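You operate a simulated robot arm through the tools that you are given. There is no shell and no other tool. Be economical: measure what you need, move in short steps, check, and stop when the job is done.

You are at the controls of a simulated robot arm. One attempt, no reset.

TASK
Take the yellow plug out of the pump head and slacken all four nuts.
Fine: the plug goes on the bench; turn each nut right back.

It is judged by the outcome, as a careful person would: the job done as asked, and still so three seconds after it is handed in. It fails if anything else is knocked over, pushed out of place, dropped, spilled or broken.

THE ROBOT
A 7-joint arm with a two-finger parallel gripper on a trunk, on a base that drives. Base frame: it is fixed to the floor where the robot stands at the start and does not move with it; the origin is under the middle of the robot, x ahead of it, y to its left, z up; the surface under the hand at the start is at about z = 90. Readings come in cm, degrees, newtons and seconds.
With the tool pointing down near the work surface it reaches from about 30 to 72 cm from the robot's upright axis, wherever it stands. Its first joint turns from -166.0 to 166.0 degrees. Places, roughly: boss port [50, -10, 100]; first square nut [40, 0, 100]; fourth square nut [50, 0, 100]; second square nut [50, -10, 100]; third square nut [40, -10, 100]; top of the long bench [60, 0, 90]. Payload 1.57 kg.
The tool frame sits at the grasp point between the pads (the TCP): z along the fingers, y along the line on which they close. The tips reach 3 cm beyond it. The gripper opens to 8 cm. The fingers are 1.7 cm wide and 1.2 cm thick; the gripper's body (4 by 8.2 cm) begins 8 cm behind the TCP.
Orientation is that of the tool frame in the base frame, as [roll, pitch, yaw] about the fixed x, y, z axes, in that order (R = Rz(yaw) Ry(pitch) Rx(roll)). With the fingers straight down and closing along the base's y, the tool's x points along the base's -x, its y along +y and its z along -z.

THE INTERFACE
- The arm moves only by the tool arm_command. Its arguments are lists of equal length, an entry for each row: "slide": the shift along the tool's x, y, z in cm, a list of three; "rot": the turn, a rotation vector about the tool's x, y, z in degrees, a list of three; "gripper": the opening, from 0 (shut) to 1 (fully open). In form: {"slide": [[dx, dy, dz], ...], "rot": [[ax, ay, az], ...], "gripper": [gripper, ...]}. A call has 1 to 10 rows; each row is the pose to reach, as a shift and turn from the pose commanded when the call began, along the tool's axes at that moment. Rows are played at 5 a second. More than 5 cm and 8.6 degrees between two rows, or a gripper value outside its range, and nothing of the call is played. A pose out of reach is approached as far as the arm can. The call stops where the force on the tool passes 40 N (or 10 N more than at its start, if that is more) or the arm is blocked; 0.2 s more then pass. Each finger travels about 7.2 cm/s and halts on what it meets, pressing with about 43 N; the grip force reading is that of the motor and also rises with nothing between the fingers. The clock runs only during rows and for 0.2 s after the last one: add rows that repeat a pose to give the fingers time. It gives the time, the measured TCP pose, the force on the tool (base axes), the opening and the grip force at its end, in the units of the frame above (readings bear some noise), with the torque about the TCP (base axes, N m) and any sound that the robot's microphone picked up.
- Cameras (640 x 400 px; columns grow to the right, rows downward): "scene" is now at [-0.08, 10.41, 154.59]; the picture's right is [-0.41, -0.91, 0.00], its down [-0.55, 0.25, -0.80] and it looks along [0.73, -0.33, -0.60] (base axes); focal length 295 px, centre (320, 200). "wrist" rides on the gripper at [7.2, -0.7, -12.2] in the tool frame; the picture's right is [0.09, 1.00, 0.00], its down [-0.84, 0.08, -0.54] and it looks along [-0.54, 0.05, 0.84] (tool axes); focal length 238 px, centre (320, 200). There is no depth. A picture from a camera that has moved, and an enlarged one, comes with that camera's place and axes in the base frame and with its lens.
- get_image(camera): a new picture of that camera. No time passes.
- raise_lower(by): slides the trunk up (or, below 0, down) by that many cm; the arm and the scene camera ride with it, the base frame stays. It gives what a move gives, with no picture.
- steer(legs): drives the robot by 1 to 6 legs, each [ahead, left, turn to the left] in cm, cm and degrees, along the robot's own axes; the way and the turn of a leg run together, so that a leg with both is an arc; at most 150 cm and 180 degrees a leg. The arm and the cameras ride along, it lands a little off, and it stops where it bumps. It gives what a move gives.
- turn_head(pan, tilt): turns the head with the scene camera to pan (to the left, within 86 degrees either way) and tilt (down, from -29 to 69), counted from straight ahead of the robot. It gives what a move gives.
- close_up(camera, box): a new picture of the part [left, top, right, bottom] of that camera's present view, enlarged. No time passes.
- job_done(): hands the job in; it is judged then, once.

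Go step by step. Nothing tells you exact positions but the pictures and the camera data: compare them with the known pose of the tool, close in by small moves and look again before you grip or let go. The budget is 120 turns and 82 pictures, counting those below and the enlarged ones. Unless the task says otherwise, let go and move clear before handing in, and close with one line.

The tools are called after "Emit:" by a JSON object that holds its "api" and its "payload". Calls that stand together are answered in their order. arm_command: Moves the arm, as the interface text tells. Its arguments: {"type":"object","properties":{"slide":{"type":"array","items":{"type":"array","items":{"type":"number"}}},"rot":{"type":"array","items":{"type":"array","items":{"type":"number"}}},"gripper":{"type":"array","items":{"type":"number"}}},"required":["slide","rot","gripper"]} The other tools are called the same way: raise_lower (by) slides the trunk up or down; steer (legs) drives the base; turn_head (pan, tilt) turns the head that bears the scene camera; get_image (camera) takes a picture; close_up (camera, box) takes an enlarged picture of a part of a camera's view; job_done () hands the job in.

At the start:

```text
t: 0.0
position: [39.0, -11.53, 124.25]
orientation: [-180.0, 0.0, -180.0]
wrist_force: [0.4, -1.5, -0.4]
wrist_torque: [-0.05, 0.0, -0.01]
grip_width: 8.0
grip_force: 0.0
trunk travel left (down, up): [-35.0, 13.0]
robot x, y, heading: [0.19, 0.07, 0.1]
head pan, tilt: [-24.3, 36.9]
```

scene: 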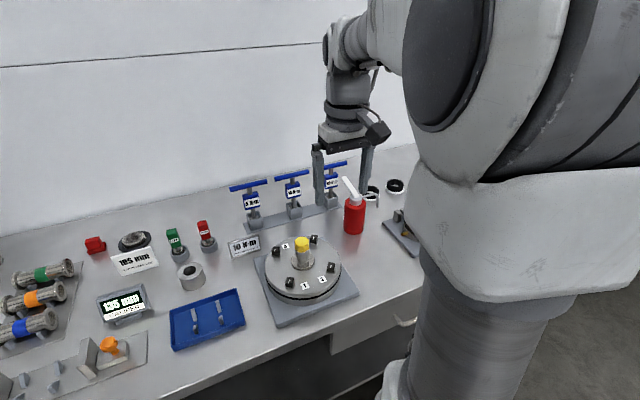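
wrist: 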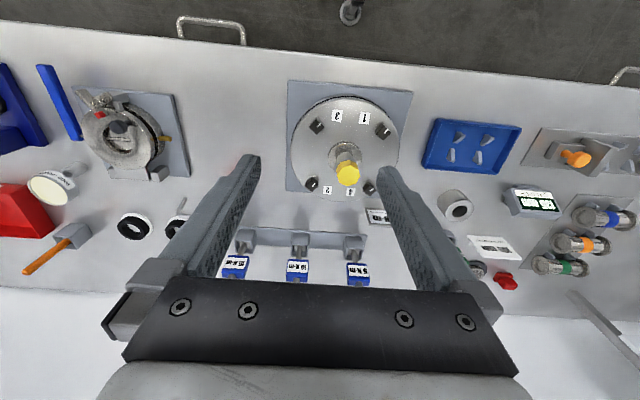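

I see a round pump head with four numbered square nuts and a yellow plug in its middle boss. Next I enlarge both views to see the details.

Emit:
{"api": "close_up", "payload": {"camera": "scene", "box": [220, 160, 380, 330]}}

Emit:
{"api": "close_up", "payload": {"camera": "wrist", "box": [270, 70, 430, 220]}}

Emit:
{"api": "close_up", "payload": {"camera": "scene", "box": [70, 210, 260, 360]}}

```text
2.35 times, centred on (300, 245) of scene
camera zoom: at [-0.08, 10.41, 154.59], right [-0.41, -0.91, 0.0], down [-0.55, 0.25, -0.8], along [0.73, -0.33, -0.6], focal length 694 px, centre (367, 94)
```

zoom: 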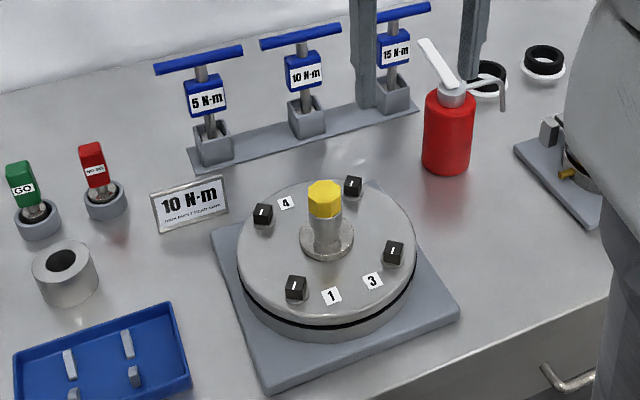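

```text
2.67 times, centred on (350, 145) of wrist
camera zoom: at [31.82, -12.34, 136.55], right [-0.09, 1.0, 0.0], down [0.84, 0.08, 0.54], along [0.54, 0.05, -0.84], focal length 636 px, centre (240, 347)
```

zoom: 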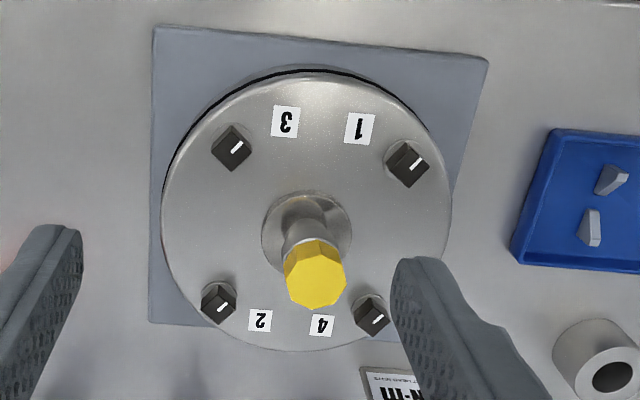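

```text
2.67 times, centred on (165, 285) of scene
camera zoom: at [-0.08, 10.41, 154.59], right [-0.41, -0.91, 0.0], down [-0.55, 0.25, -0.8], along [0.73, -0.33, -0.6], focal length 786 px, centre (733, -27)
```

zoom: 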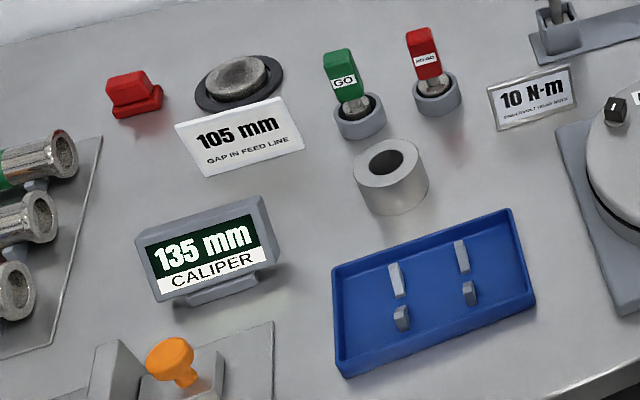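

The nuts carry white index marks, and there are torque keys with a 10 N·m sign. I'll read the sign and look at the keys.

Emit:
{"api": "close_up", "payload": {"camera": "scene", "box": [224, 228, 264, 262]}}

Emit:
{"api": "close_up", "payload": {"camera": "scene", "box": [225, 150, 355, 240]}}

Emit:
{"api": "close_up", "payload": {"camera": "scene", "box": [265, 230, 345, 300]}}

```text
11.76 times, centred on (244, 245) of scene
camera zoom: at [-0.08, 10.41, 154.59], right [-0.41, -0.91, 0.0], down [-0.55, 0.25, -0.8], along [0.73, -0.33, -0.6], focal length 3468 px, centre (1214, -329)
```

zoom: 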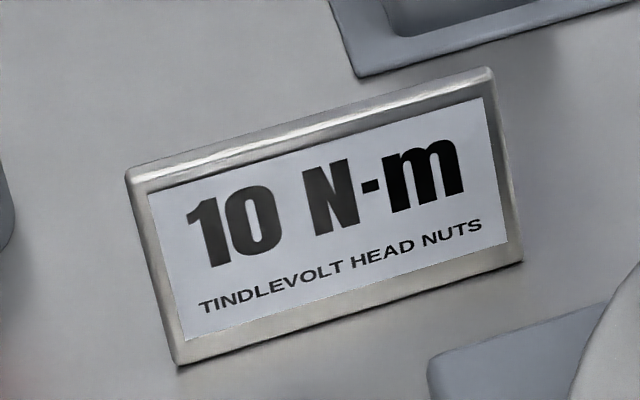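

```text
4.44 times, centred on (290, 195) of scene
camera zoom: at [-0.08, 10.41, 154.59], right [-0.41, -0.91, 0.0], down [-0.55, 0.25, -0.8], along [0.73, -0.33, -0.6], focal length 1310 px, centre (453, 222)
```

zoom: 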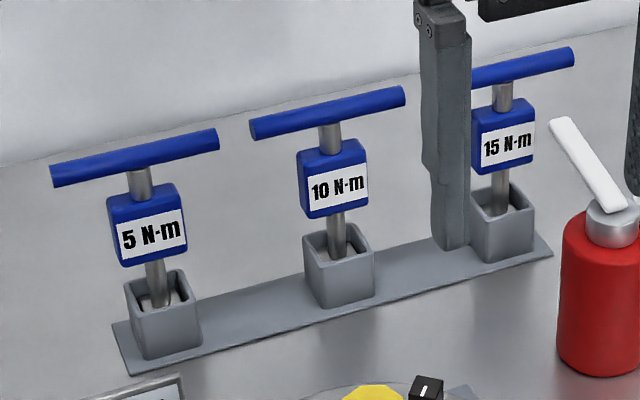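

```text
5.71 times, centred on (305, 265) of scene
camera zoom: at [-0.08, 10.41, 154.59], right [-0.41, -0.91, 0.0], down [-0.55, 0.25, -0.8], along [0.73, -0.33, -0.6], focal length 1684 px, centre (406, -171)
```

zoom: 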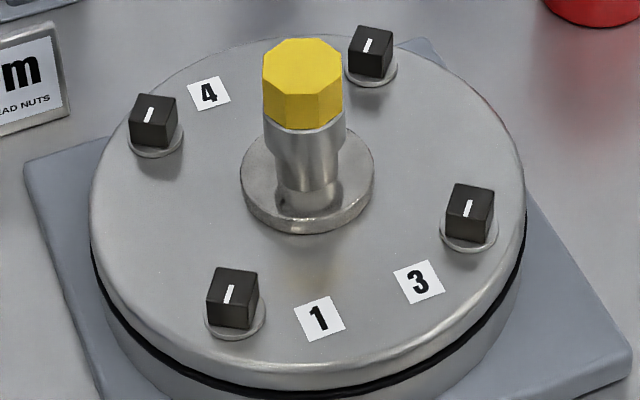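

By triangulation, the nuts' tops are at about z 98: nut 1 (42.6,-1.1), 2 (52.8,-11.8), 3 (42.4,-11.8), 4 (52.8,-1.1). The plug top is near (48,-6.5,104), so I move above the plug.

Emit:
{"api": "arm_command", "payload": {"slide": [[-3, 1.7, 2], [-6, 3.4, 4], [-8.9, 5.0, 7]], "rot": [[0, 0, 0], [0, 0, 0], [0, 0, 0]], "gripper": [1, 1, 1]}}

Emit:
{"api": "get_image", "payload": {"camera": "wrist"}}

```text
t: 0.8
position: [47.94, -6.76, 117.49]
orientation: [-180.0, 0.0, 180.0]
wrist_force: [0.3, 0.1, -0.3]
wrist_torque: [0.0, 0.0, 0.01]
grip_width: 7.99
grip_force: 0.1
trunk travel left (down, up): [-35.0, 13.0]
robot x, y, heading: [0.01, 0.3, 0.0]
head pan, tilt: [-24.3, 36.9]
```

```text
73 pictures are left
camera wrist: at [40.71, -7.49, 129.76], right [-0.09, 1.0, 0.0], down [0.84, 0.08, 0.54], along [0.54, 0.05, -0.84], focal length 238 px, centre (320, 200)
```

wrist: 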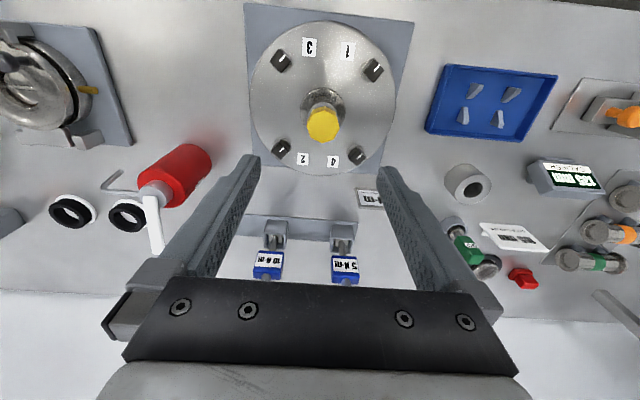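

The plug is at about (47.6,-6.6). I lower until the tips straddle it, then check.

Emit:
{"api": "arm_command", "payload": {"slide": [[0.3, 0.1, 4], [0.3, 0.1, 8]], "rot": [[0, 0, 0], [0, 0, 0]], "gripper": [1, 1]}}

Emit:
{"api": "close_up", "payload": {"camera": "wrist", "box": [220, 60, 420, 185]}}

Emit:
{"api": "close_up", "payload": {"camera": "scene", "box": [250, 200, 360, 300]}}

```text
t: 1.4
position: [47.77, -6.79, 109.39]
orientation: [180.0, 0.0, -180.0]
wrist_force: [0.1, -0.2, 0.9]
wrist_torque: [0.01, -0.04, -0.01]
grip_width: 7.99
grip_force: 0.0
trunk travel left (down, up): [-35.0, 13.0]
robot x, y, heading: [-0.33, 0.12, 0.2]
head pan, tilt: [-24.3, 36.9]
```

```text
3.20 times, centred on (320, 122) of wrist
camera zoom: at [40.6, -7.46, 121.63], right [-0.09, 1.0, 0.0], down [0.84, 0.08, 0.54], along [0.54, 0.05, -0.84], focal length 763 px, centre (320, 448)
```

zoom: 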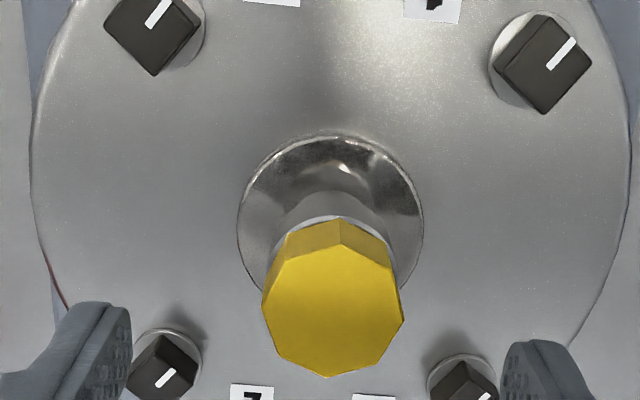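

```text
4.00 times, centred on (305, 250) of scene
camera zoom: at [-0.07, 10.41, 154.6], right [-0.41, -0.91, 0.0], down [-0.55, 0.25, -0.8], along [0.73, -0.33, -0.6], focal length 1179 px, centre (380, 0)
```

zoom: 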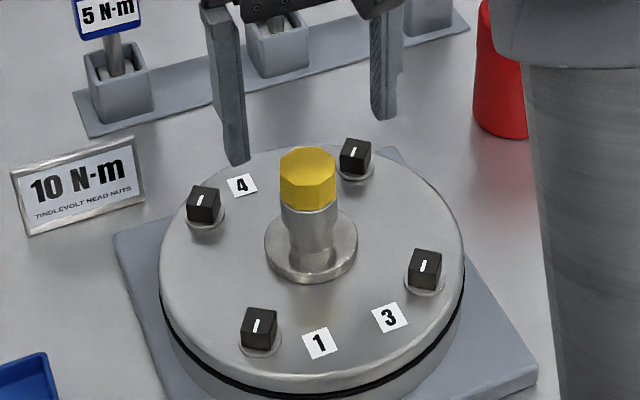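

The plug is 0.27 cm to +y of the tool axis, with an octagon corner near +y. I align the fingers to its flats (turn clockwise by 27°), lower onto the cap and grip.

Emit:
{"api": "arm_command", "payload": {"slide": [[0, 0.25, 0], [0, 0.25, 0.5], [0, 0.25, 1.5], [0, 0.25, 2.5], [0, 0.25, 4.0], [0, 0.25, 4.0]], "rot": [[0, 0, 7], [0, 0, 14], [0, 0, 21], [0, 0, 27], [0, 0, 27], [0, 0, 27]], "gripper": [1, 1, 1, 1, 1, 1]}}

Emit:
{"api": "close_up", "payload": {"camera": "wrist", "box": [220, 60, 420, 185]}}

Emit:
{"api": "close_up", "payload": {"camera": "scene", "box": [250, 200, 360, 300]}}

```text
t: 2.8
position: [47.45, -6.36, 105.34]
orientation: [-179.9, 0.0, 153.0]
wrist_force: [0.2, 0.0, -0.5]
wrist_torque: [-0.05, 0.02, 0.0]
grip_width: 8.02
grip_force: 0.1
trunk travel left (down, up): [-35.0, 13.0]
robot x, y, heading: [-0.06, 0.0, 0.0]
head pan, tilt: [-24.3, 36.9]
```

```text
3.20 times, centred on (320, 122) of wrist
camera zoom: at [40.83, -3.66, 117.59], right [0.37, 0.93, 0.0], down [0.78, -0.31, 0.54], along [0.5, -0.2, -0.84], focal length 763 px, centre (320, 448)
```

zoom: 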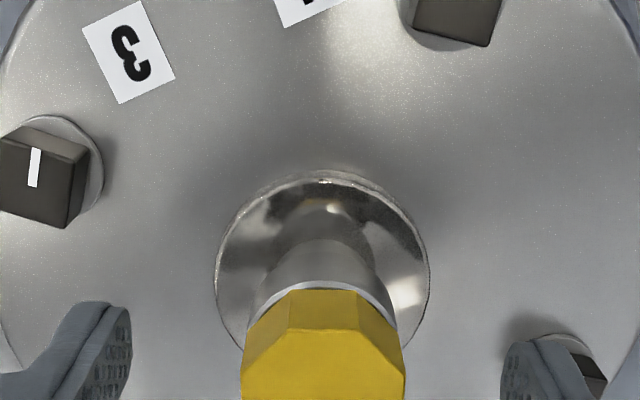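

```text
4.00 times, centred on (305, 250) of scene
camera zoom: at [-0.07, 10.41, 154.59], right [-0.41, -0.91, 0.0], down [-0.55, 0.25, -0.8], along [0.73, -0.33, -0.6], focal length 1179 px, centre (380, 0)
```

zoom: 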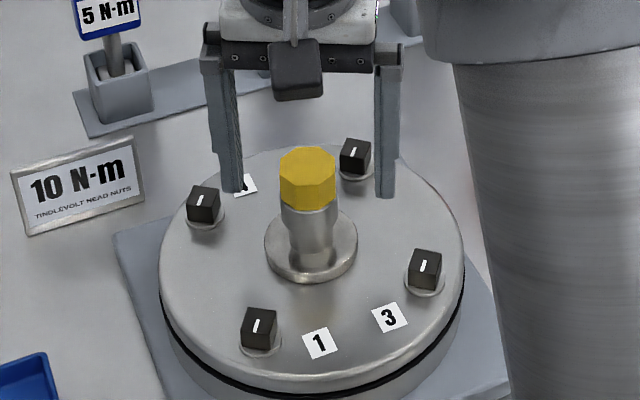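

Aligned on the flats and centred; I close the gripper.

Emit:
{"api": "arm_command", "payload": {"slide": [[0, 0, 0], [0, 0, 0], [0, 0, 0], [0, 0, 0]], "rot": [[0, 0, 0], [0, 0, 0], [0, 0, 0], [0, 0, 0]], "gripper": [0.6, 0.4, 0.2, 0.2]}}

Emit:
{"api": "get_image", "payload": {"camera": "wrist"}}

```text
t: 3.8
position: [47.43, -6.19, 105.38]
orientation: [179.9, 0.0, 153.0]
wrist_force: [2.8, 3.5, 0.4]
wrist_torque: [0.11, -0.05, 0.05]
grip_width: 3.26
grip_force: 41.0
trunk travel left (down, up): [-35.0, 13.0]
robot x, y, heading: [0.19, 0.34, -0.1]
head pan, tilt: [-24.3, 36.9]
```

```text
68 pictures are left
camera wrist: at [40.86, -3.6, 117.61], right [0.37, 0.93, 0.0], down [0.78, -0.31, 0.54], along [0.5, -0.2, -0.84], focal length 238 px, centre (320, 200)
```

wrist: 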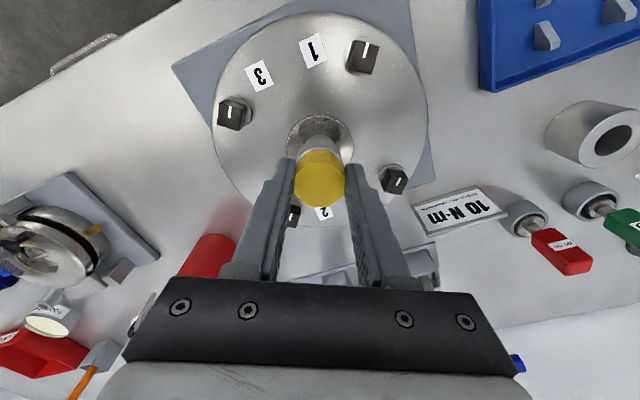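

Gripped at 3.26 cm. I try a gentle upward pull to learn whether it is pushed in or threaded.

Emit:
{"api": "arm_command", "payload": {"slide": [[0, 0, -0.3], [0, 0, -0.6]], "rot": [[0, 0, 0], [0, 0, 0]], "gripper": [0.2, 0.2]}}

Emit:
{"api": "close_up", "payload": {"camera": "scene", "box": [250, 200, 360, 300]}}

```text
t: 4.4
position: [47.64, -6.29, 105.56]
orientation: [-179.9, -0.5, 153.1]
wrist_force: [5.5, 4.1, -35.2]
wrist_torque: [0.04, -0.64, 0.24]
grip_width: 3.24
grip_force: 41.0
trunk travel left (down, up): [-35.0, 13.0]
robot x, y, heading: [-0.3, 0.38, -0.1]
head pan, tilt: [-24.3, 36.9]
```

```text
4.00 times, centred on (305, 250) of scene
camera zoom: at [0.21, 10.42, 154.52], right [-0.41, -0.91, 0.0], down [-0.55, 0.25, -0.8], along [0.73, -0.33, -0.6], focal length 1179 px, centre (380, 0)
```

zoom: 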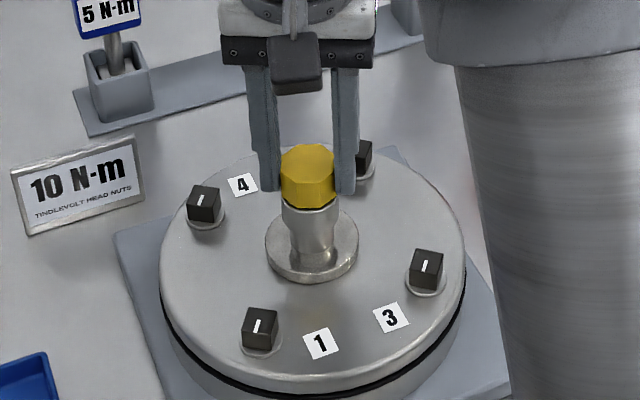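

It holds at 35 N, so it is probably threaded. I relax the pull and try turning counter-clockwise.

Emit:
{"api": "arm_command", "payload": {"slide": [[0, 0, 0.55], [0, 0, 0.55], [0, 0, 0.55], [0, 0, 0.55]], "rot": [[0, 0, 0], [0, 0, -5], [0, 0, -10], [0, 0, -15]], "gripper": [0.2, 0.2, 0.2, 0.2]}}

Emit:
{"api": "close_up", "payload": {"camera": "wrist", "box": [220, 60, 420, 220]}}

```text
t: 5.4
position: [47.59, -6.32, 105.41]
orientation: [-179.9, 0.0, 168.0]
wrist_force: [-3.5, 2.4, -1.6]
wrist_torque: [0.07, 0.3, 0.01]
grip_width: 3.24
grip_force: 40.9
trunk travel left (down, up): [-35.0, 13.0]
robot x, y, heading: [0.19, -0.16, 0.0]
head pan, tilt: [-24.3, 36.9]
```

```text
2.50 times, centred on (320, 140) of wrist
camera zoom: at [40.35, -5.53, 117.68], right [0.12, 0.99, 0.0], down [0.83, -0.1, 0.54], along [0.54, -0.06, -0.84], focal length 596 px, centre (320, 350)
```

zoom: 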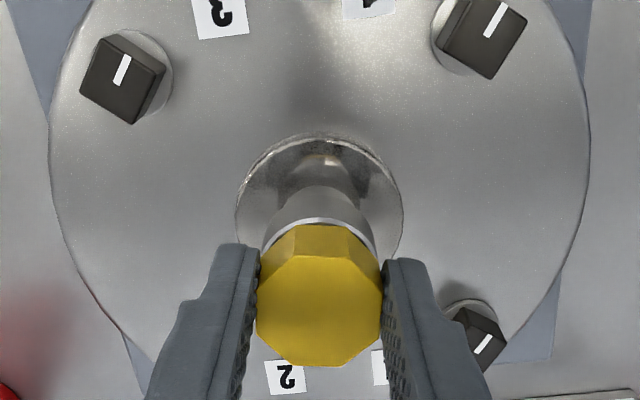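

It turns with almost no torque. I continue counter-clockwise.

Emit:
{"api": "arm_command", "payload": {"slide": [[0, 0, 0], [0, 0, 0], [0, 0, 0], [0, 0, 0], [0, 0, 0], [0, 0, 0], [0, 0, 0], [0, 0, 0]], "rot": [[0, 0, -8], [0, 0, -16], [0, 0, -24], [0, 0, -32], [0, 0, -40], [0, 0, -48], [0, 0, -56], [0, 0, -64]], "gripper": [0.2, 0.2, 0.2, 0.2, 0.2, 0.2, 0.2, 0.2]}}

Emit:
{"api": "get_image", "payload": {"camera": "wrist"}}

Emit:
{"api": "close_up", "payload": {"camera": "scene", "box": [250, 200, 360, 300]}}

```text
t: 7.2
position: [47.76, -6.68, 105.48]
orientation: [-179.8, -0.1, -128.1]
wrist_force: [4.4, -26.0, 0.2]
wrist_torque: [-0.56, -0.06, -0.09]
grip_width: 3.22
grip_force: 40.3
trunk travel left (down, up): [-35.0, 13.0]
robot x, y, heading: [-0.35, -0.0, 0.1]
head pan, tilt: [-24.3, 36.9]
```

```text
65 pictures are left
camera wrist: at [43.77, -12.86, 117.64], right [-0.84, 0.54, 0.0], down [0.45, 0.71, 0.54], along [0.29, 0.45, -0.84], focal length 238 px, centre (320, 200)
```

wrist: 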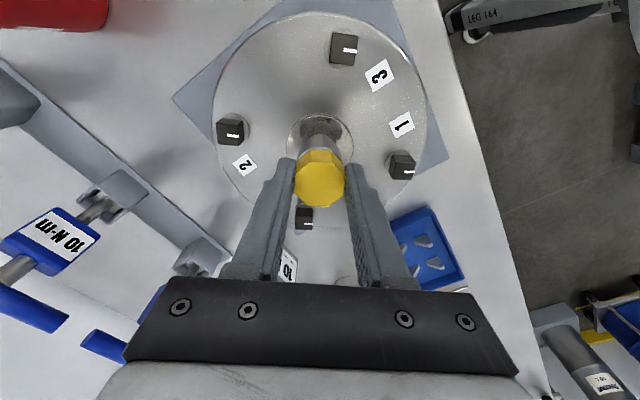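

```text
4.00 times, centred on (305, 250) of scene
camera zoom: at [-0.04, 10.13, 154.61], right [-0.41, -0.91, 0.0], down [-0.55, 0.25, -0.8], along [0.73, -0.33, -0.6], focal length 1179 px, centre (380, 0)
```

zoom: 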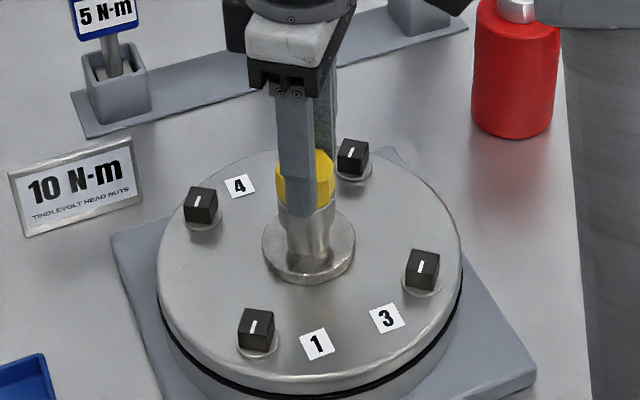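

The plug turned about 79°. A side force shows my rotation centre is about 0.3 cm too far in +y, so I trim that and test the pull again.

Emit:
{"api": "arm_command", "payload": {"slide": [[0.24, -0.19, 0], [0.24, -0.19, -0.2], [0.24, -0.19, -0.4]], "rot": [[0, 0, 0], [0, 0, 0], [0, 0, 0]], "gripper": [0.2, 0.2, 0.2]}}

```text
t: 8.0
position: [47.69, -6.77, 105.51]
orientation: [179.7, 0.0, -128.1]
wrist_force: [7.9, -22.6, -13.7]
wrist_torque: [-0.47, -0.5, -0.07]
grip_width: 3.22
grip_force: 40.8
trunk travel left (down, up): [-35.0, 13.0]
robot x, y, heading: [0.09, -0.12, -0.2]
head pan, tilt: [-24.3, 36.9]
```

Still held. I trim sideways a bit more and go on turning with a slight upward bias.

Emit:
{"api": "arm_command", "payload": {"slide": [[0.2, -0.2, 0.2], [0.2, -0.2, 0.2], [0.2, -0.2, 0.2], [0.2, -0.2, 0.2], [0.2, -0.2, 0.2], [0.2, -0.2, 0.2]], "rot": [[0, 0, 0], [0, 0, -8], [0, 0, -16], [0, 0, -24], [0, 0, -32], [0, 0, -40]], "gripper": [0.2, 0.2, 0.2, 0.2, 0.2, 0.2]}}

Emit:
{"api": "get_image", "payload": {"camera": "wrist"}}

```text
t: 9.4
position: [47.92, -6.85, 105.49]
orientation: [-179.8, 0.0, -87.9]
wrist_force: [22.9, -7.4, -3.4]
wrist_torque: [-0.03, -0.36, -0.08]
grip_width: 3.21
grip_force: 40.1
trunk travel left (down, up): [-35.0, 13.0]
robot x, y, heading: [0.16, 0.11, 0.0]
head pan, tilt: [-24.3, 36.9]
```

```text
63 pictures are left
camera wrist: at [48.88, -14.07, 117.77], right [-0.99, -0.13, 0.0], down [-0.11, 0.83, 0.54], along [-0.07, 0.54, -0.84], focal length 238 px, centre (320, 200)
```

wrist: 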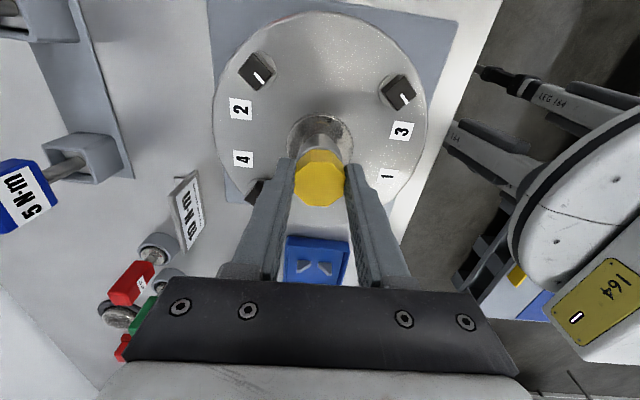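

Emit:
{"api": "close_up", "payload": {"camera": "wrist", "box": [270, 130, 370, 220]}}

Emit:
{"api": "close_up", "payload": {"camera": "scene", "box": [275, 225, 335, 275]}}

```text
4.44 times, centred on (320, 175) of wrist
camera zoom: at [48.88, -14.07, 117.77], right [-0.99, -0.13, 0.0], down [-0.11, 0.83, 0.54], along [-0.07, 0.54, -0.84], focal length 1059 px, centre (320, 311)
```

zoom: 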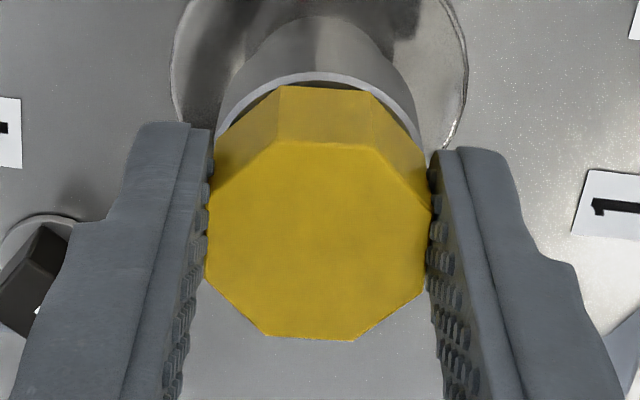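

```text
8.00 times, centred on (305, 250) of scene
camera zoom: at [0.19, 10.32, 154.6], right [-0.41, -0.91, 0.0], down [-0.55, 0.25, -0.8], along [0.73, -0.33, -0.6], focal length 2358 px, centre (440, -200)
```

zoom: 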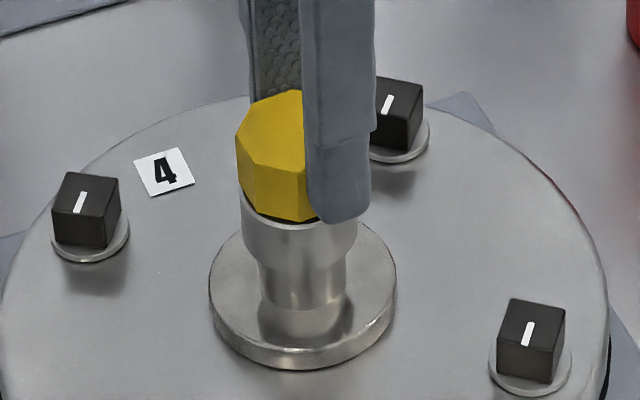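

The plug turned with the fingers (about 119° in all). I trim and test the pull here.

Emit:
{"api": "arm_command", "payload": {"slide": [[0, -0.2, 0], [0, -0.2, -0.25], [0, -0.2, -0.5]], "rot": [[0, 0, 0], [0, 0, 0], [0, 0, 0]], "gripper": [0.2, 0.2, 0.2]}}

```text
t: 10.2
position: [48.04, -6.84, 105.58]
orientation: [179.7, 0.0, -88.0]
wrist_force: [19.0, -6.6, -31.2]
wrist_torque: [-0.41, -0.69, -0.06]
grip_width: 3.2
grip_force: 40.3
trunk travel left (down, up): [-35.0, 13.0]
robot x, y, heading: [0.04, -0.16, 0.6]
head pan, tilt: [-24.3, 36.9]
```

Still held; I continue unscrewing with further trim.

Emit:
{"api": "arm_command", "payload": {"slide": [[0, -0.2, 0.3], [0, -0.3, 0.3], [0, -0.3, 0.3], [0, -0.3, 0.3], [0, -0.3, 0.3], [0, -0.3, 0.3], [0, -0.3, 0.3], [0, -0.3, 0.3]], "rot": [[0, 0, 0], [0, 0, -8], [0, 0, -16], [0, 0, -24], [0, 0, -32], [0, 0, -40], [0, 0, -48], [0, 0, -56]], "gripper": [0.2, 0.2, 0.2, 0.2, 0.2, 0.2, 0.2, 0.2]}}

Emit:
{"api": "get_image", "payload": {"camera": "scene"}}

```text
t: 12.0
position: [48.34, -6.67, 105.61]
orientation: [180.0, 0.1, -31.9]
wrist_force: [6.1, 12.2, -25.1]
wrist_torque: [0.36, -0.16, -0.05]
grip_width: 3.17
grip_force: 40.4
trunk travel left (down, up): [-35.0, 13.0]
robot x, y, heading: [0.26, -0.11, -0.1]
head pan, tilt: [-24.3, 36.9]
```

```text
60 pictures are left
camera scene: at [0.15, 10.53, 154.58], right [-0.41, -0.91, 0.0], down [-0.55, 0.25, -0.8], along [0.73, -0.33, -0.6], focal length 295 px, centre (320, 200)
```

scene: 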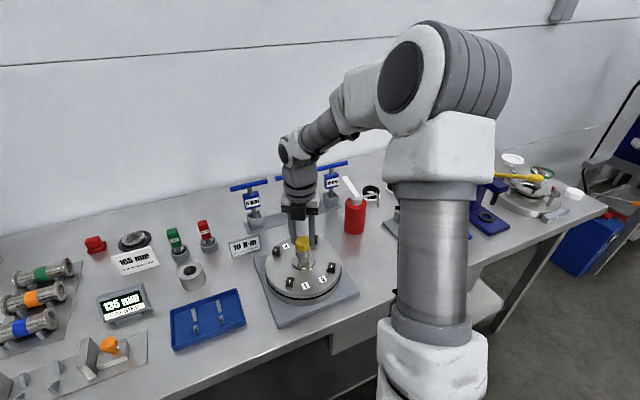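

Emit:
{"api": "close_up", "payload": {"camera": "scene", "box": [275, 225, 335, 275]}}

Emit:
{"api": "close_up", "payload": {"camera": "wrist", "box": [270, 130, 370, 220]}}

```text
8.00 times, centred on (305, 250) of scene
camera zoom: at [0.15, 10.53, 154.58], right [-0.41, -0.91, 0.0], down [-0.55, 0.25, -0.8], along [0.73, -0.33, -0.6], focal length 2358 px, centre (440, -200)
```

zoom: 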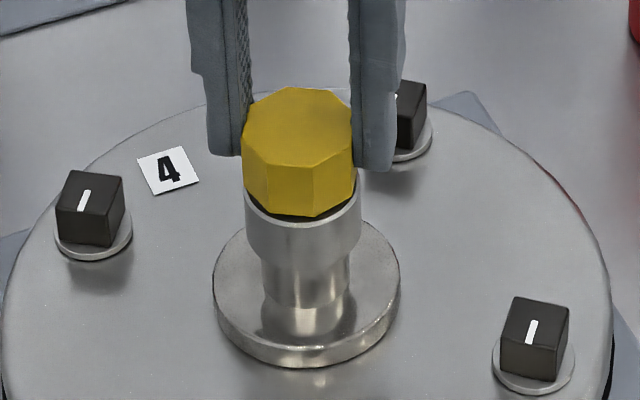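

```text
4.44 times, centred on (320, 175) of wrist
camera zoom: at [54.83, -9.93, 117.89], right [-0.45, -0.9, 0.0], down [-0.75, 0.37, 0.54], along [-0.49, 0.24, -0.84], focal length 1059 px, centre (320, 311)
```

zoom: 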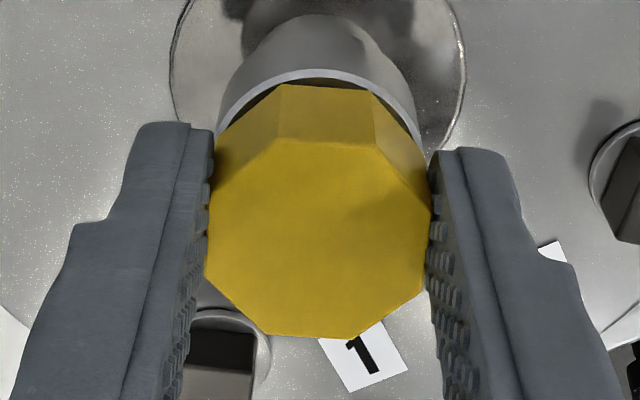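

The cap has risen a little and a dark gap shows under it, so it is threaded. I keep turning.

Emit:
{"api": "arm_command", "payload": {"slide": [[0, 0, 0], [0, 0, 0], [0, 0, 0], [0, 0, 0], [0, 0, 0], [0, 0, 0], [0, 0, 0], [0, 0, 0]], "rot": [[0, 0, -8], [0, 0, -16], [0, 0, -24], [0, 0, -32], [0, 0, -40], [0, 0, -48], [0, 0, -56], [0, 0, -64]], "gripper": [0.2, 0.2, 0.2, 0.2, 0.2, 0.2, 0.2, 0.2]}}

```text
t: 13.8
position: [48.41, -6.25, 105.79]
orientation: [-179.6, -0.3, 32.1]
wrist_force: [11.9, 31.5, -9.5]
wrist_torque: [1.13, -0.45, -0.13]
grip_width: 3.2
grip_force: 40.6
trunk travel left (down, up): [-35.0, 13.0]
robot x, y, heading: [0.13, 0.25, 0.3]
head pan, tilt: [-24.3, 36.9]
```

Readings show the TCP circling the plug by 0.45 cm, so the grip is off-centre along tool x; the plug axis is about (47.9,-6.5). I open to re-centre.

Emit:
{"api": "arm_command", "payload": {"slide": [[0, 0, 0.1], [0, 0, 0.1], [0, 0, 0.1]], "rot": [[0, 0, 0], [0, 0, 0], [0, 0, 0]], "gripper": [0.5, 0.6, 0.6]}}

Emit:
{"api": "get_image", "payload": {"camera": "wrist"}}

```text
t: 14.6
position: [48.07, -6.95, 105.8]
orientation: [179.9, 0.1, 31.9]
wrist_force: [-0.3, -0.5, 0.1]
wrist_torque: [0.0, -0.02, -0.03]
grip_width: 4.81
grip_force: 0.2
trunk travel left (down, up): [-35.0, 13.0]
robot x, y, heading: [0.22, 0.18, -0.3]
head pan, tilt: [-24.3, 36.9]
```

```text
57 pictures are left
camera wrist: at [53.9, -2.56, 117.95], right [0.6, -0.8, 0.0], down [-0.67, -0.51, 0.54], along [-0.43, -0.33, -0.84], focal length 238 px, centre (320, 200)
```

wrist: 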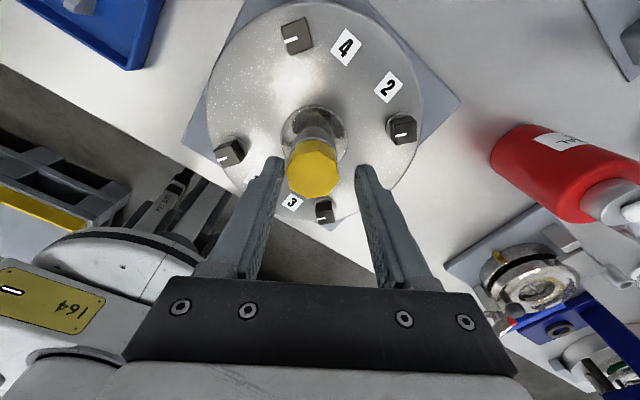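

Emit:
{"api": "close_up", "payload": {"camera": "wrist", "box": [260, 90, 380, 220]}}

```text
3.08 times, centred on (320, 155) of wrist
camera zoom: at [53.9, -2.56, 117.95], right [0.6, -0.8, 0.0], down [-0.67, -0.51, 0.54], along [-0.43, -0.33, -0.84], focal length 733 px, centre (320, 338)
```

zoom: 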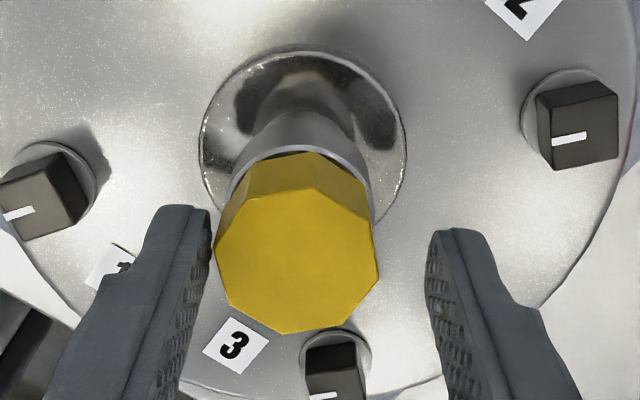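

I re-centre on the cap (tool x +0.5, y −0.48), align with its flats by 14°, and grip again.

Emit:
{"api": "arm_command", "payload": {"slide": [[0.25, -0.24, 0], [0.5, -0.48, 0], [0.5, -0.48, 0], [0.5, -0.48, 0], [0.5, -0.48, 0]], "rot": [[0, 0, -7], [0, 0, -14], [0, 0, -14], [0, 0, -14], [0, 0, -14]], "gripper": [0.6, 0.6, 0.4, 0.2, 0.2]}}

Emit:
{"api": "close_up", "payload": {"camera": "wrist", "box": [260, 90, 380, 220]}}

```text
t: 15.8
position: [47.58, -3.44, 105.85]
orientation: [-179.7, -4.0, 45.8]
wrist_force: [-1.8, 15.4, 0.9]
wrist_torque: [0.31, 0.03, 0.04]
grip_width: 0.53
grip_force: 0.0
out of reach, approached as far as the arm can: row 2, 3, 4, 5
trunk travel left (down, up): [-35.0, 13.0]
robot x, y, heading: [-0.19, 0.07, 0.2]
head pan, tilt: [-24.3, 36.9]
stopped in row 5: the force on the tool passed its limit at 98 N (the readings are from after the stop); the commanded pose is now the measured one
```

```text
3.08 times, centred on (320, 155) of wrist
camera zoom: at [51.5, 1.48, 118.54], right [0.78, -0.63, 0.0], down [-0.55, -0.68, 0.48], along [-0.3, -0.38, -0.88], focal length 733 px, centre (320, 338)
```

zoom: 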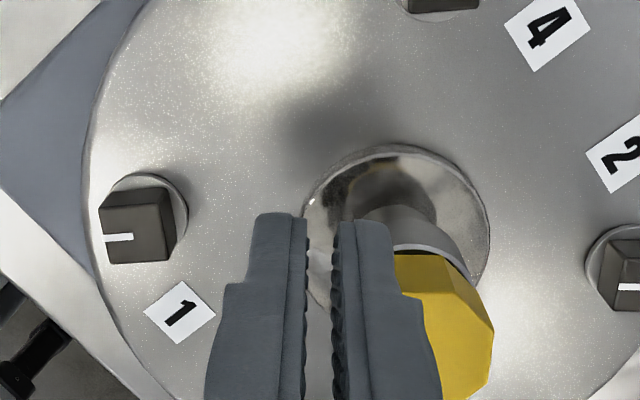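

The wrist joint limit (yaw about 40) threw the arm sideways, and the closed fingers now press beside the plug. I back off gently and go straight up.

Emit:
{"api": "arm_command", "payload": {"slide": [[0.3, -0.28, 0], [0.3, -0.28, -2], [0.3, -0.28, -5], [0.3, -0.28, -8]], "rot": [[0, 0, 3], [0, 0, 5], [0, 0, 10], [0, 0, 15]], "gripper": [0.06, 0.06, 0.06, 0.06]}}

Emit:
{"api": "get_image", "payload": {"camera": "scene"}}

```text
t: 16.8
position: [47.12, -3.99, 113.92]
orientation: [-178.8, -3.7, 30.4]
wrist_force: [-0.2, -0.8, 0.0]
wrist_torque: [-0.02, 0.04, -0.01]
grip_width: 0.48
grip_force: 0.0
trunk travel left (down, up): [-35.0, 13.0]
robot x, y, heading: [0.01, -0.26, 0.4]
head pan, tilt: [-24.3, 36.9]
```

```text
54 pictures are left
camera scene: at [-0.07, 10.43, 154.59], right [-0.41, -0.91, 0.0], down [-0.55, 0.25, -0.8], along [0.73, -0.33, -0.6], focal length 295 px, centre (320, 200)
```

scene: 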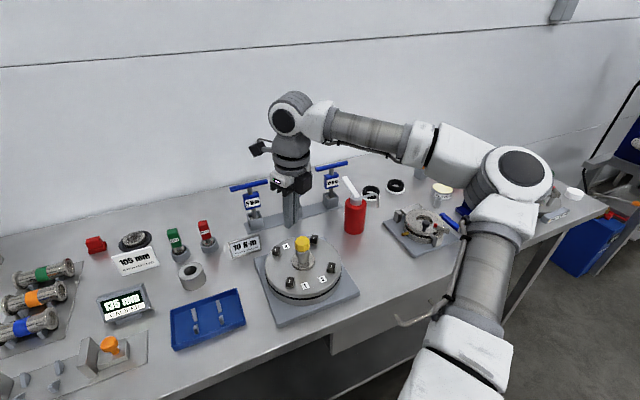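

Nothing was disturbed. I level the tool, move over the plug, then wind the wrist back clockwise.

Emit:
{"api": "arm_command", "payload": {"slide": [[-0.35, 2.57, -0.5]], "rot": [[-1.2, -3.7, 0]], "gripper": [0.7]}}

Emit:
{"api": "arm_command", "payload": {"slide": [[0, 0, 0], [0, 0, 0], [0, 0, 0], [0, 0, 0], [0, 0, 0], [0, 0, 0], [0, 0, 0], [0, 0, 0], [0, 0, 0], [0, 0, 0]], "rot": [[0, 0, 8.5], [0, 0, 17], [0, 0, 25.5], [0, 0, 34], [0, 0, 42.5], [0, 0, 51], [0, 0, 59.5], [0, 0, 68], [0, 0, 76.5], [0, 0, 85]], "gripper": [0.7, 0.7, 0.7, 0.7, 0.7, 0.7, 0.7, 0.7, 0.7, 0.7]}}

Emit:
{"api": "arm_command", "payload": {"slide": [[0, 0, 0], [0, 0, 0], [0, 0, 0], [0, 0, 0], [0, 0, 0], [0, 0, 0], [0, 0, 0], [0, 0, 0], [0, 0, 0], [0, 0, 0]], "rot": [[0, 0, 8.5], [0, 0, 17], [0, 0, 25.5], [0, 0, 34], [0, 0, 42.5], [0, 0, 51], [0, 0, 59.5], [0, 0, 68], [0, 0, 76.5], [0, 0, 85]], "gripper": [0.7, 0.7, 0.7, 0.7, 0.7, 0.7, 0.7, 0.7, 0.7, 0.7]}}

Emit:
{"api": "arm_command", "payload": {"slide": [[0, 0, 0], [0, 0, 0], [0, 0, 0], [0, 0, 0], [0, 0, 0], [0, 0, 0], [0, 0, 0], [0, 0, 0], [0, 0, 0], [0, 0, 0]], "rot": [[0, 0, 8.5], [0, 0, 17], [0, 0, 25.5], [0, 0, 34], [0, 0, 42.5], [0, 0, 51], [0, 0, 59.5], [0, 0, 68], [0, 0, 76.5], [0, 0, 85]], "gripper": [0.7, 0.7, 0.7, 0.7, 0.7, 0.7, 0.7, 0.7, 0.7, 0.7]}}

Emit:
{"api": "get_image", "payload": {"camera": "wrist"}}

```text
t: 17.2
position: [48.18, -6.21, 114.2]
orientation: [-179.9, -0.2, 30.4]
wrist_force: [-0.3, 0.6, -0.5]
wrist_torque: [0.01, -0.02, 0.0]
grip_width: 5.63
grip_force: 0.1
trunk travel left (down, up): [-35.0, 13.0]
robot x, y, heading: [0.12, 0.09, 0.1]
head pan, tilt: [-24.3, 36.9]
```

```text
t: 19.4
position: [48.2, -6.26, 114.28]
orientation: [-179.8, -0.1, -54.7]
wrist_force: [-0.7, -0.9, 0.2]
wrist_torque: [0.0, -0.01, 0.02]
grip_width: 5.62
grip_force: 0.0
trunk travel left (down, up): [-35.0, 13.0]
robot x, y, heading: [0.31, 0.28, 0.2]
head pan, tilt: [-24.3, 36.9]
```

```text
t: 21.6
position: [48.17, -6.26, 114.29]
orientation: [180.0, 0.1, -139.7]
wrist_force: [0.3, -0.2, -0.6]
wrist_torque: [0.0, -0.02, 0.02]
grip_width: 5.58
grip_force: 0.1
trunk travel left (down, up): [-35.0, 13.0]
robot x, y, heading: [-0.29, -0.11, 0.3]
head pan, tilt: [-24.3, 36.9]
```

```text
t: 23.8
position: [48.22, -6.35, 114.16]
orientation: [-179.9, -0.1, 135.3]
wrist_force: [0.3, -0.2, 0.2]
wrist_torque: [0.02, -0.03, -0.03]
grip_width: 5.59
grip_force: 0.0
trunk travel left (down, up): [-35.0, 13.0]
robot x, y, heading: [-0.0, -0.17, 0.1]
head pan, tilt: [-24.3, 36.9]
```

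```text
53 pictures are left
camera wrist: at [42.57, -1.74, 126.46], right [0.63, 0.77, 0.0], down [0.65, -0.53, 0.54], along [0.42, -0.34, -0.84], focal length 238 px, centre (320, 200)
```

wrist: 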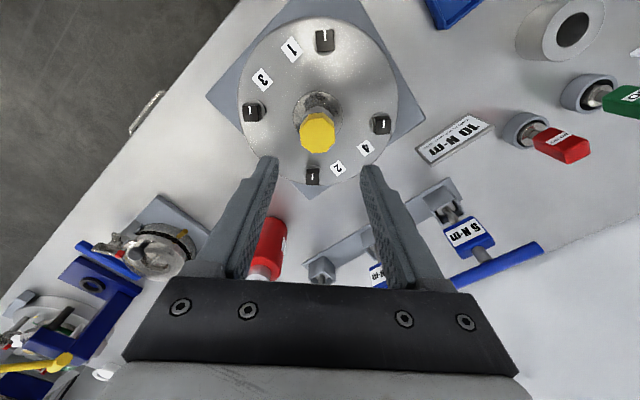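

Emit:
{"api": "close_up", "payload": {"camera": "wrist", "box": [260, 80, 380, 200]}}

```text
3.33 times, centred on (320, 140) of wrist
camera zoom: at [42.57, -1.74, 126.46], right [0.63, 0.77, 0.0], down [0.65, -0.53, 0.54], along [0.42, -0.34, -0.84], focal length 794 px, centre (320, 400)
```

zoom: 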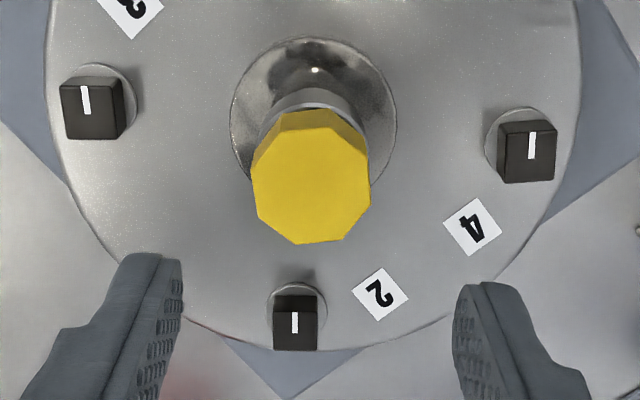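

I turn 30° further clockwise to fit the flats with more travel available, staying high to verify reach.

Emit:
{"api": "arm_command", "payload": {"slide": [[0.14, -0.28, 0], [0.14, -0.28, 0], [0.14, -0.28, 0], [0.14, -0.28, 2]], "rot": [[0, 0, 8], [0, 0, 16], [0, 0, 24], [0, 0, 31]], "gripper": [0.7, 0.7, 0.7, 0.7]}}

Emit:
{"api": "close_up", "payload": {"camera": "wrist", "box": [260, 80, 380, 200]}}

```text
t: 24.8
position: [47.96, -6.47, 112.31]
orientation: [179.9, 0.0, 104.2]
wrist_force: [-0.8, -0.1, 0.4]
wrist_torque: [0.01, -0.01, 0.0]
grip_width: 5.61
grip_force: 0.1
trunk travel left (down, up): [-35.0, 13.0]
robot x, y, heading: [0.37, -0.13, 0.0]
head pan, tilt: [-24.3, 36.9]
```

```text
3.33 times, centred on (320, 140) of wrist
camera zoom: at [45.48, 0.37, 124.56], right [0.94, 0.33, 0.0], down [0.28, -0.79, 0.54], along [0.18, -0.51, -0.84], focal length 794 px, centre (320, 400)
```

zoom: 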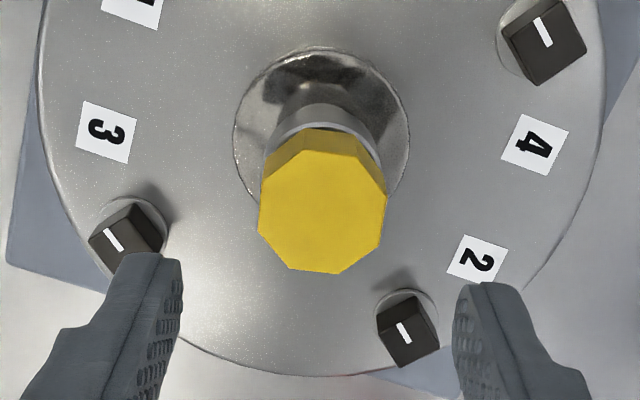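

Centred and aligned. I descend 7 cm and grip.

Emit:
{"api": "arm_command", "payload": {"slide": [[0, 0, 3.5], [0, 0, 7], [0, 0, 7], [0, 0, 7], [0, 0, 7]], "rot": [[0, 0, 0], [0, 0, 0], [0, 0, 0], [0, 0, 0], [0, 0, 0]], "gripper": [0.7, 0.7, 0.5, 0.2, 0.2]}}

Emit:
{"api": "arm_command", "payload": {"slide": [[0, 0, 0], [0, 0, 0], [0, 0, -0.1], [0, 0, -0.1], [0, 0, -0.1], [0, 0, -0.1], [0, 0, -0.1], [0, 0, -0.1], [0, 0, -0.1], [0, 0, -0.1]], "rot": [[0, 0, -8], [0, 0, -16], [0, 0, -24], [0, 0, -32], [0, 0, -40], [0, 0, -48], [0, 0, -56], [0, 0, -64], [0, 0, -72], [0, 0, -80]], "gripper": [0.2, 0.2, 0.2, 0.2, 0.2, 0.2, 0.2, 0.2, 0.2, 0.2]}}

Emit:
{"api": "close_up", "payload": {"camera": "wrist", "box": [270, 130, 370, 220]}}

```text
t: 26.0
position: [47.97, -6.4, 105.24]
orientation: [179.9, 0.0, 104.5]
wrist_force: [7.3, 1.7, 0.0]
wrist_torque: [0.02, -0.2, -0.02]
grip_width: 3.21
grip_force: 40.3
trunk travel left (down, up): [-35.0, 13.0]
robot x, y, heading: [0.15, -0.24, 0.1]
head pan, tilt: [-24.3, 36.9]
```

```text
t: 28.2
position: [48.02, -6.43, 105.31]
orientation: [-180.0, 0.2, -175.5]
wrist_force: [15.4, -2.2, -0.1]
wrist_torque: [-0.03, -0.34, 0.0]
grip_width: 3.22
grip_force: 40.3
trunk travel left (down, up): [-35.0, 13.0]
robot x, y, heading: [0.23, 0.07, 0.1]
head pan, tilt: [-24.3, 36.9]
```

```text
4.44 times, centred on (320, 175) of wrist
camera zoom: at [40.86, -7.7, 117.56], right [-0.17, 0.99, 0.0], down [0.83, 0.14, 0.54], along [0.53, 0.09, -0.84], focal length 1059 px, centre (320, 311)
```

zoom: 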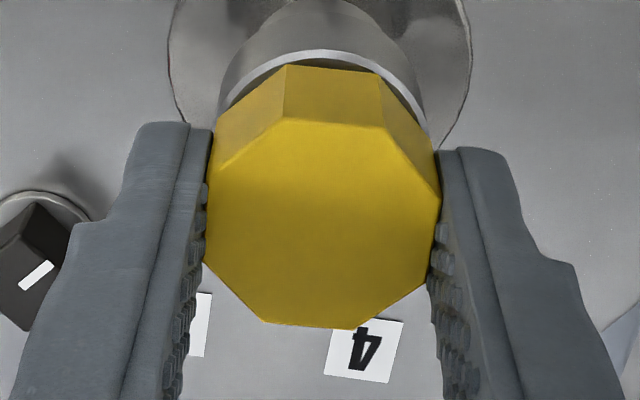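

Turning well. I continue with a rising bias.

Emit:
{"api": "arm_command", "payload": {"slide": [[-0.15, 0, 0], [-0.15, 0, 0], [-0.15, 0, -0.05], [-0.15, 0, -0.05], [-0.15, 0, -0.1], [-0.15, 0, -0.1], [-0.15, 0, -0.15], [-0.15, 0, -0.15], [-0.15, 0, -0.2], [-0.15, 0, -0.2]], "rot": [[0, 0, -8], [0, 0, -16], [0, 0, -24], [0, 0, -32], [0, 0, -40], [0, 0, -48], [0, 0, -56], [0, 0, -64], [0, 0, -72], [0, 0, -80]], "gripper": [0.2, 0.2, 0.2, 0.2, 0.2, 0.2, 0.2, 0.2, 0.2, 0.2]}}

Emit:
{"api": "arm_command", "payload": {"slide": [[0, 0, 0], [0, 0, 0], [0, 0, -0.05], [0, 0, -0.05], [0, 0, -0.1], [0, 0, -0.1], [0, 0, -0.15], [0, 0, -0.15], [0, 0, -0.2], [0, 0, -0.2]], "rot": [[0, 0, -8], [0, 0, -16], [0, 0, -24], [0, 0, -32], [0, 0, -40], [0, 0, -48], [0, 0, -56], [0, 0, -64], [0, 0, -72], [0, 0, -80]], "gripper": [0.2, 0.2, 0.2, 0.2, 0.2, 0.2, 0.2, 0.2, 0.2, 0.2]}}

Emit:
{"api": "close_up", "payload": {"camera": "scene", "box": [275, 225, 335, 275]}}

```text
t: 30.4
position: [48.04, -6.46, 105.46]
orientation: [179.8, 0.0, -95.4]
wrist_force: [-1.2, -2.7, -16.3]
wrist_torque: [-0.17, -0.05, -0.01]
grip_width: 3.19
grip_force: 40.6
trunk travel left (down, up): [-35.0, 13.0]
robot x, y, heading: [0.07, 0.03, -0.1]
head pan, tilt: [-24.3, 36.9]
```

```text
t: 32.6
position: [48.13, -6.38, 105.74]
orientation: [-180.0, 0.0, -15.4]
wrist_force: [-0.1, -0.5, -0.3]
wrist_torque: [0.0, 0.02, 0.04]
grip_width: 3.21
grip_force: 40.6
trunk travel left (down, up): [-35.0, 13.0]
robot x, y, heading: [0.06, 0.09, 0.1]
head pan, tilt: [-24.3, 36.9]
```

```text
8.00 times, centred on (305, 250) of scene
camera zoom: at [-0.06, 10.43, 154.59], right [-0.41, -0.91, 0.0], down [-0.55, 0.25, -0.8], along [0.73, -0.33, -0.6], focal length 2358 px, centre (440, -200)
```

zoom: 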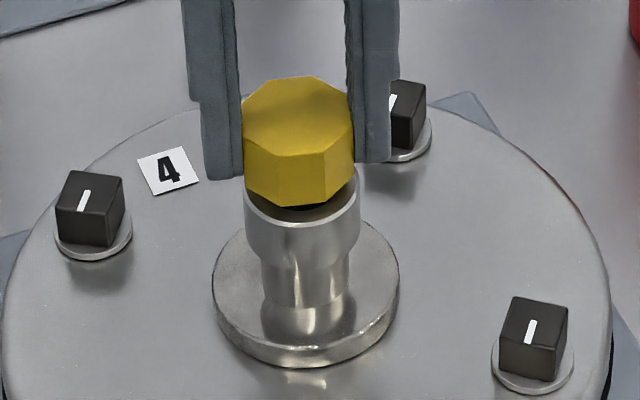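

Forces vanished and the cap stands higher, so it is free. I lift it straight up.

Emit:
{"api": "arm_command", "payload": {"slide": [[0, 0, -0.5], [0, 0, -1.5], [0, 0, -4], [0, 0, -8]], "rot": [[0, 0, 0], [0, 0, 0], [0, 0, 0], [0, 0, 0]], "gripper": [0.2, 0.2, 0.2, 0.2]}}

Emit:
{"api": "get_image", "payload": {"camera": "scene"}}

Emit:
{"api": "close_up", "payload": {"camera": "scene", "box": [250, 180, 370, 280]}}

```text
t: 33.6
position: [48.05, -6.22, 113.81]
orientation: [180.0, 0.0, -15.6]
wrist_force: [1.0, 0.0, -0.5]
wrist_torque: [-0.01, 0.04, -0.02]
grip_width: 3.19
grip_force: 40.4
trunk travel left (down, up): [-35.0, 13.0]
robot x, y, heading: [0.01, 0.02, 0.4]
head pan, tilt: [-24.3, 36.9]
```

```text
48 pictures are left
camera scene: at [-0.06, 10.43, 154.59], right [-0.41, -0.91, 0.0], down [-0.55, 0.25, -0.8], along [0.73, -0.33, -0.6], focal length 295 px, centre (320, 200)
```

scene: 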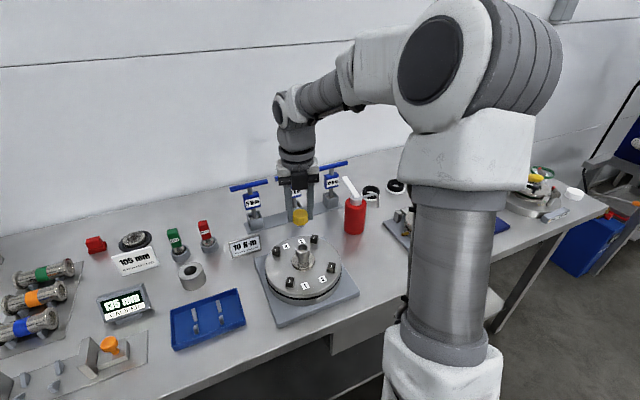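

```text
4.00 times, centred on (310, 230) of scene
camera zoom: at [-0.06, 10.43, 154.59], right [-0.41, -0.91, 0.0], down [-0.55, 0.25, -0.8], along [0.73, -0.33, -0.6], focal length 1179 px, centre (360, 80)
```

zoom: 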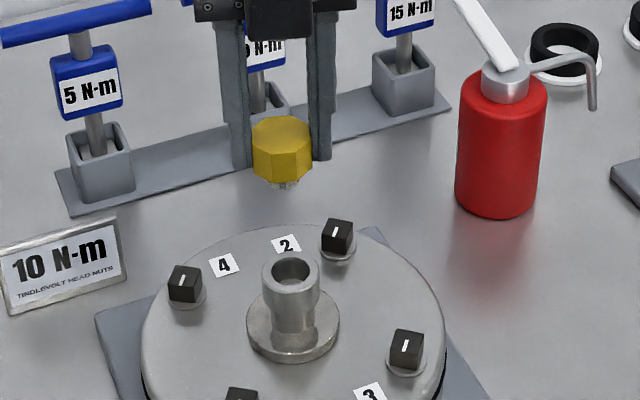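

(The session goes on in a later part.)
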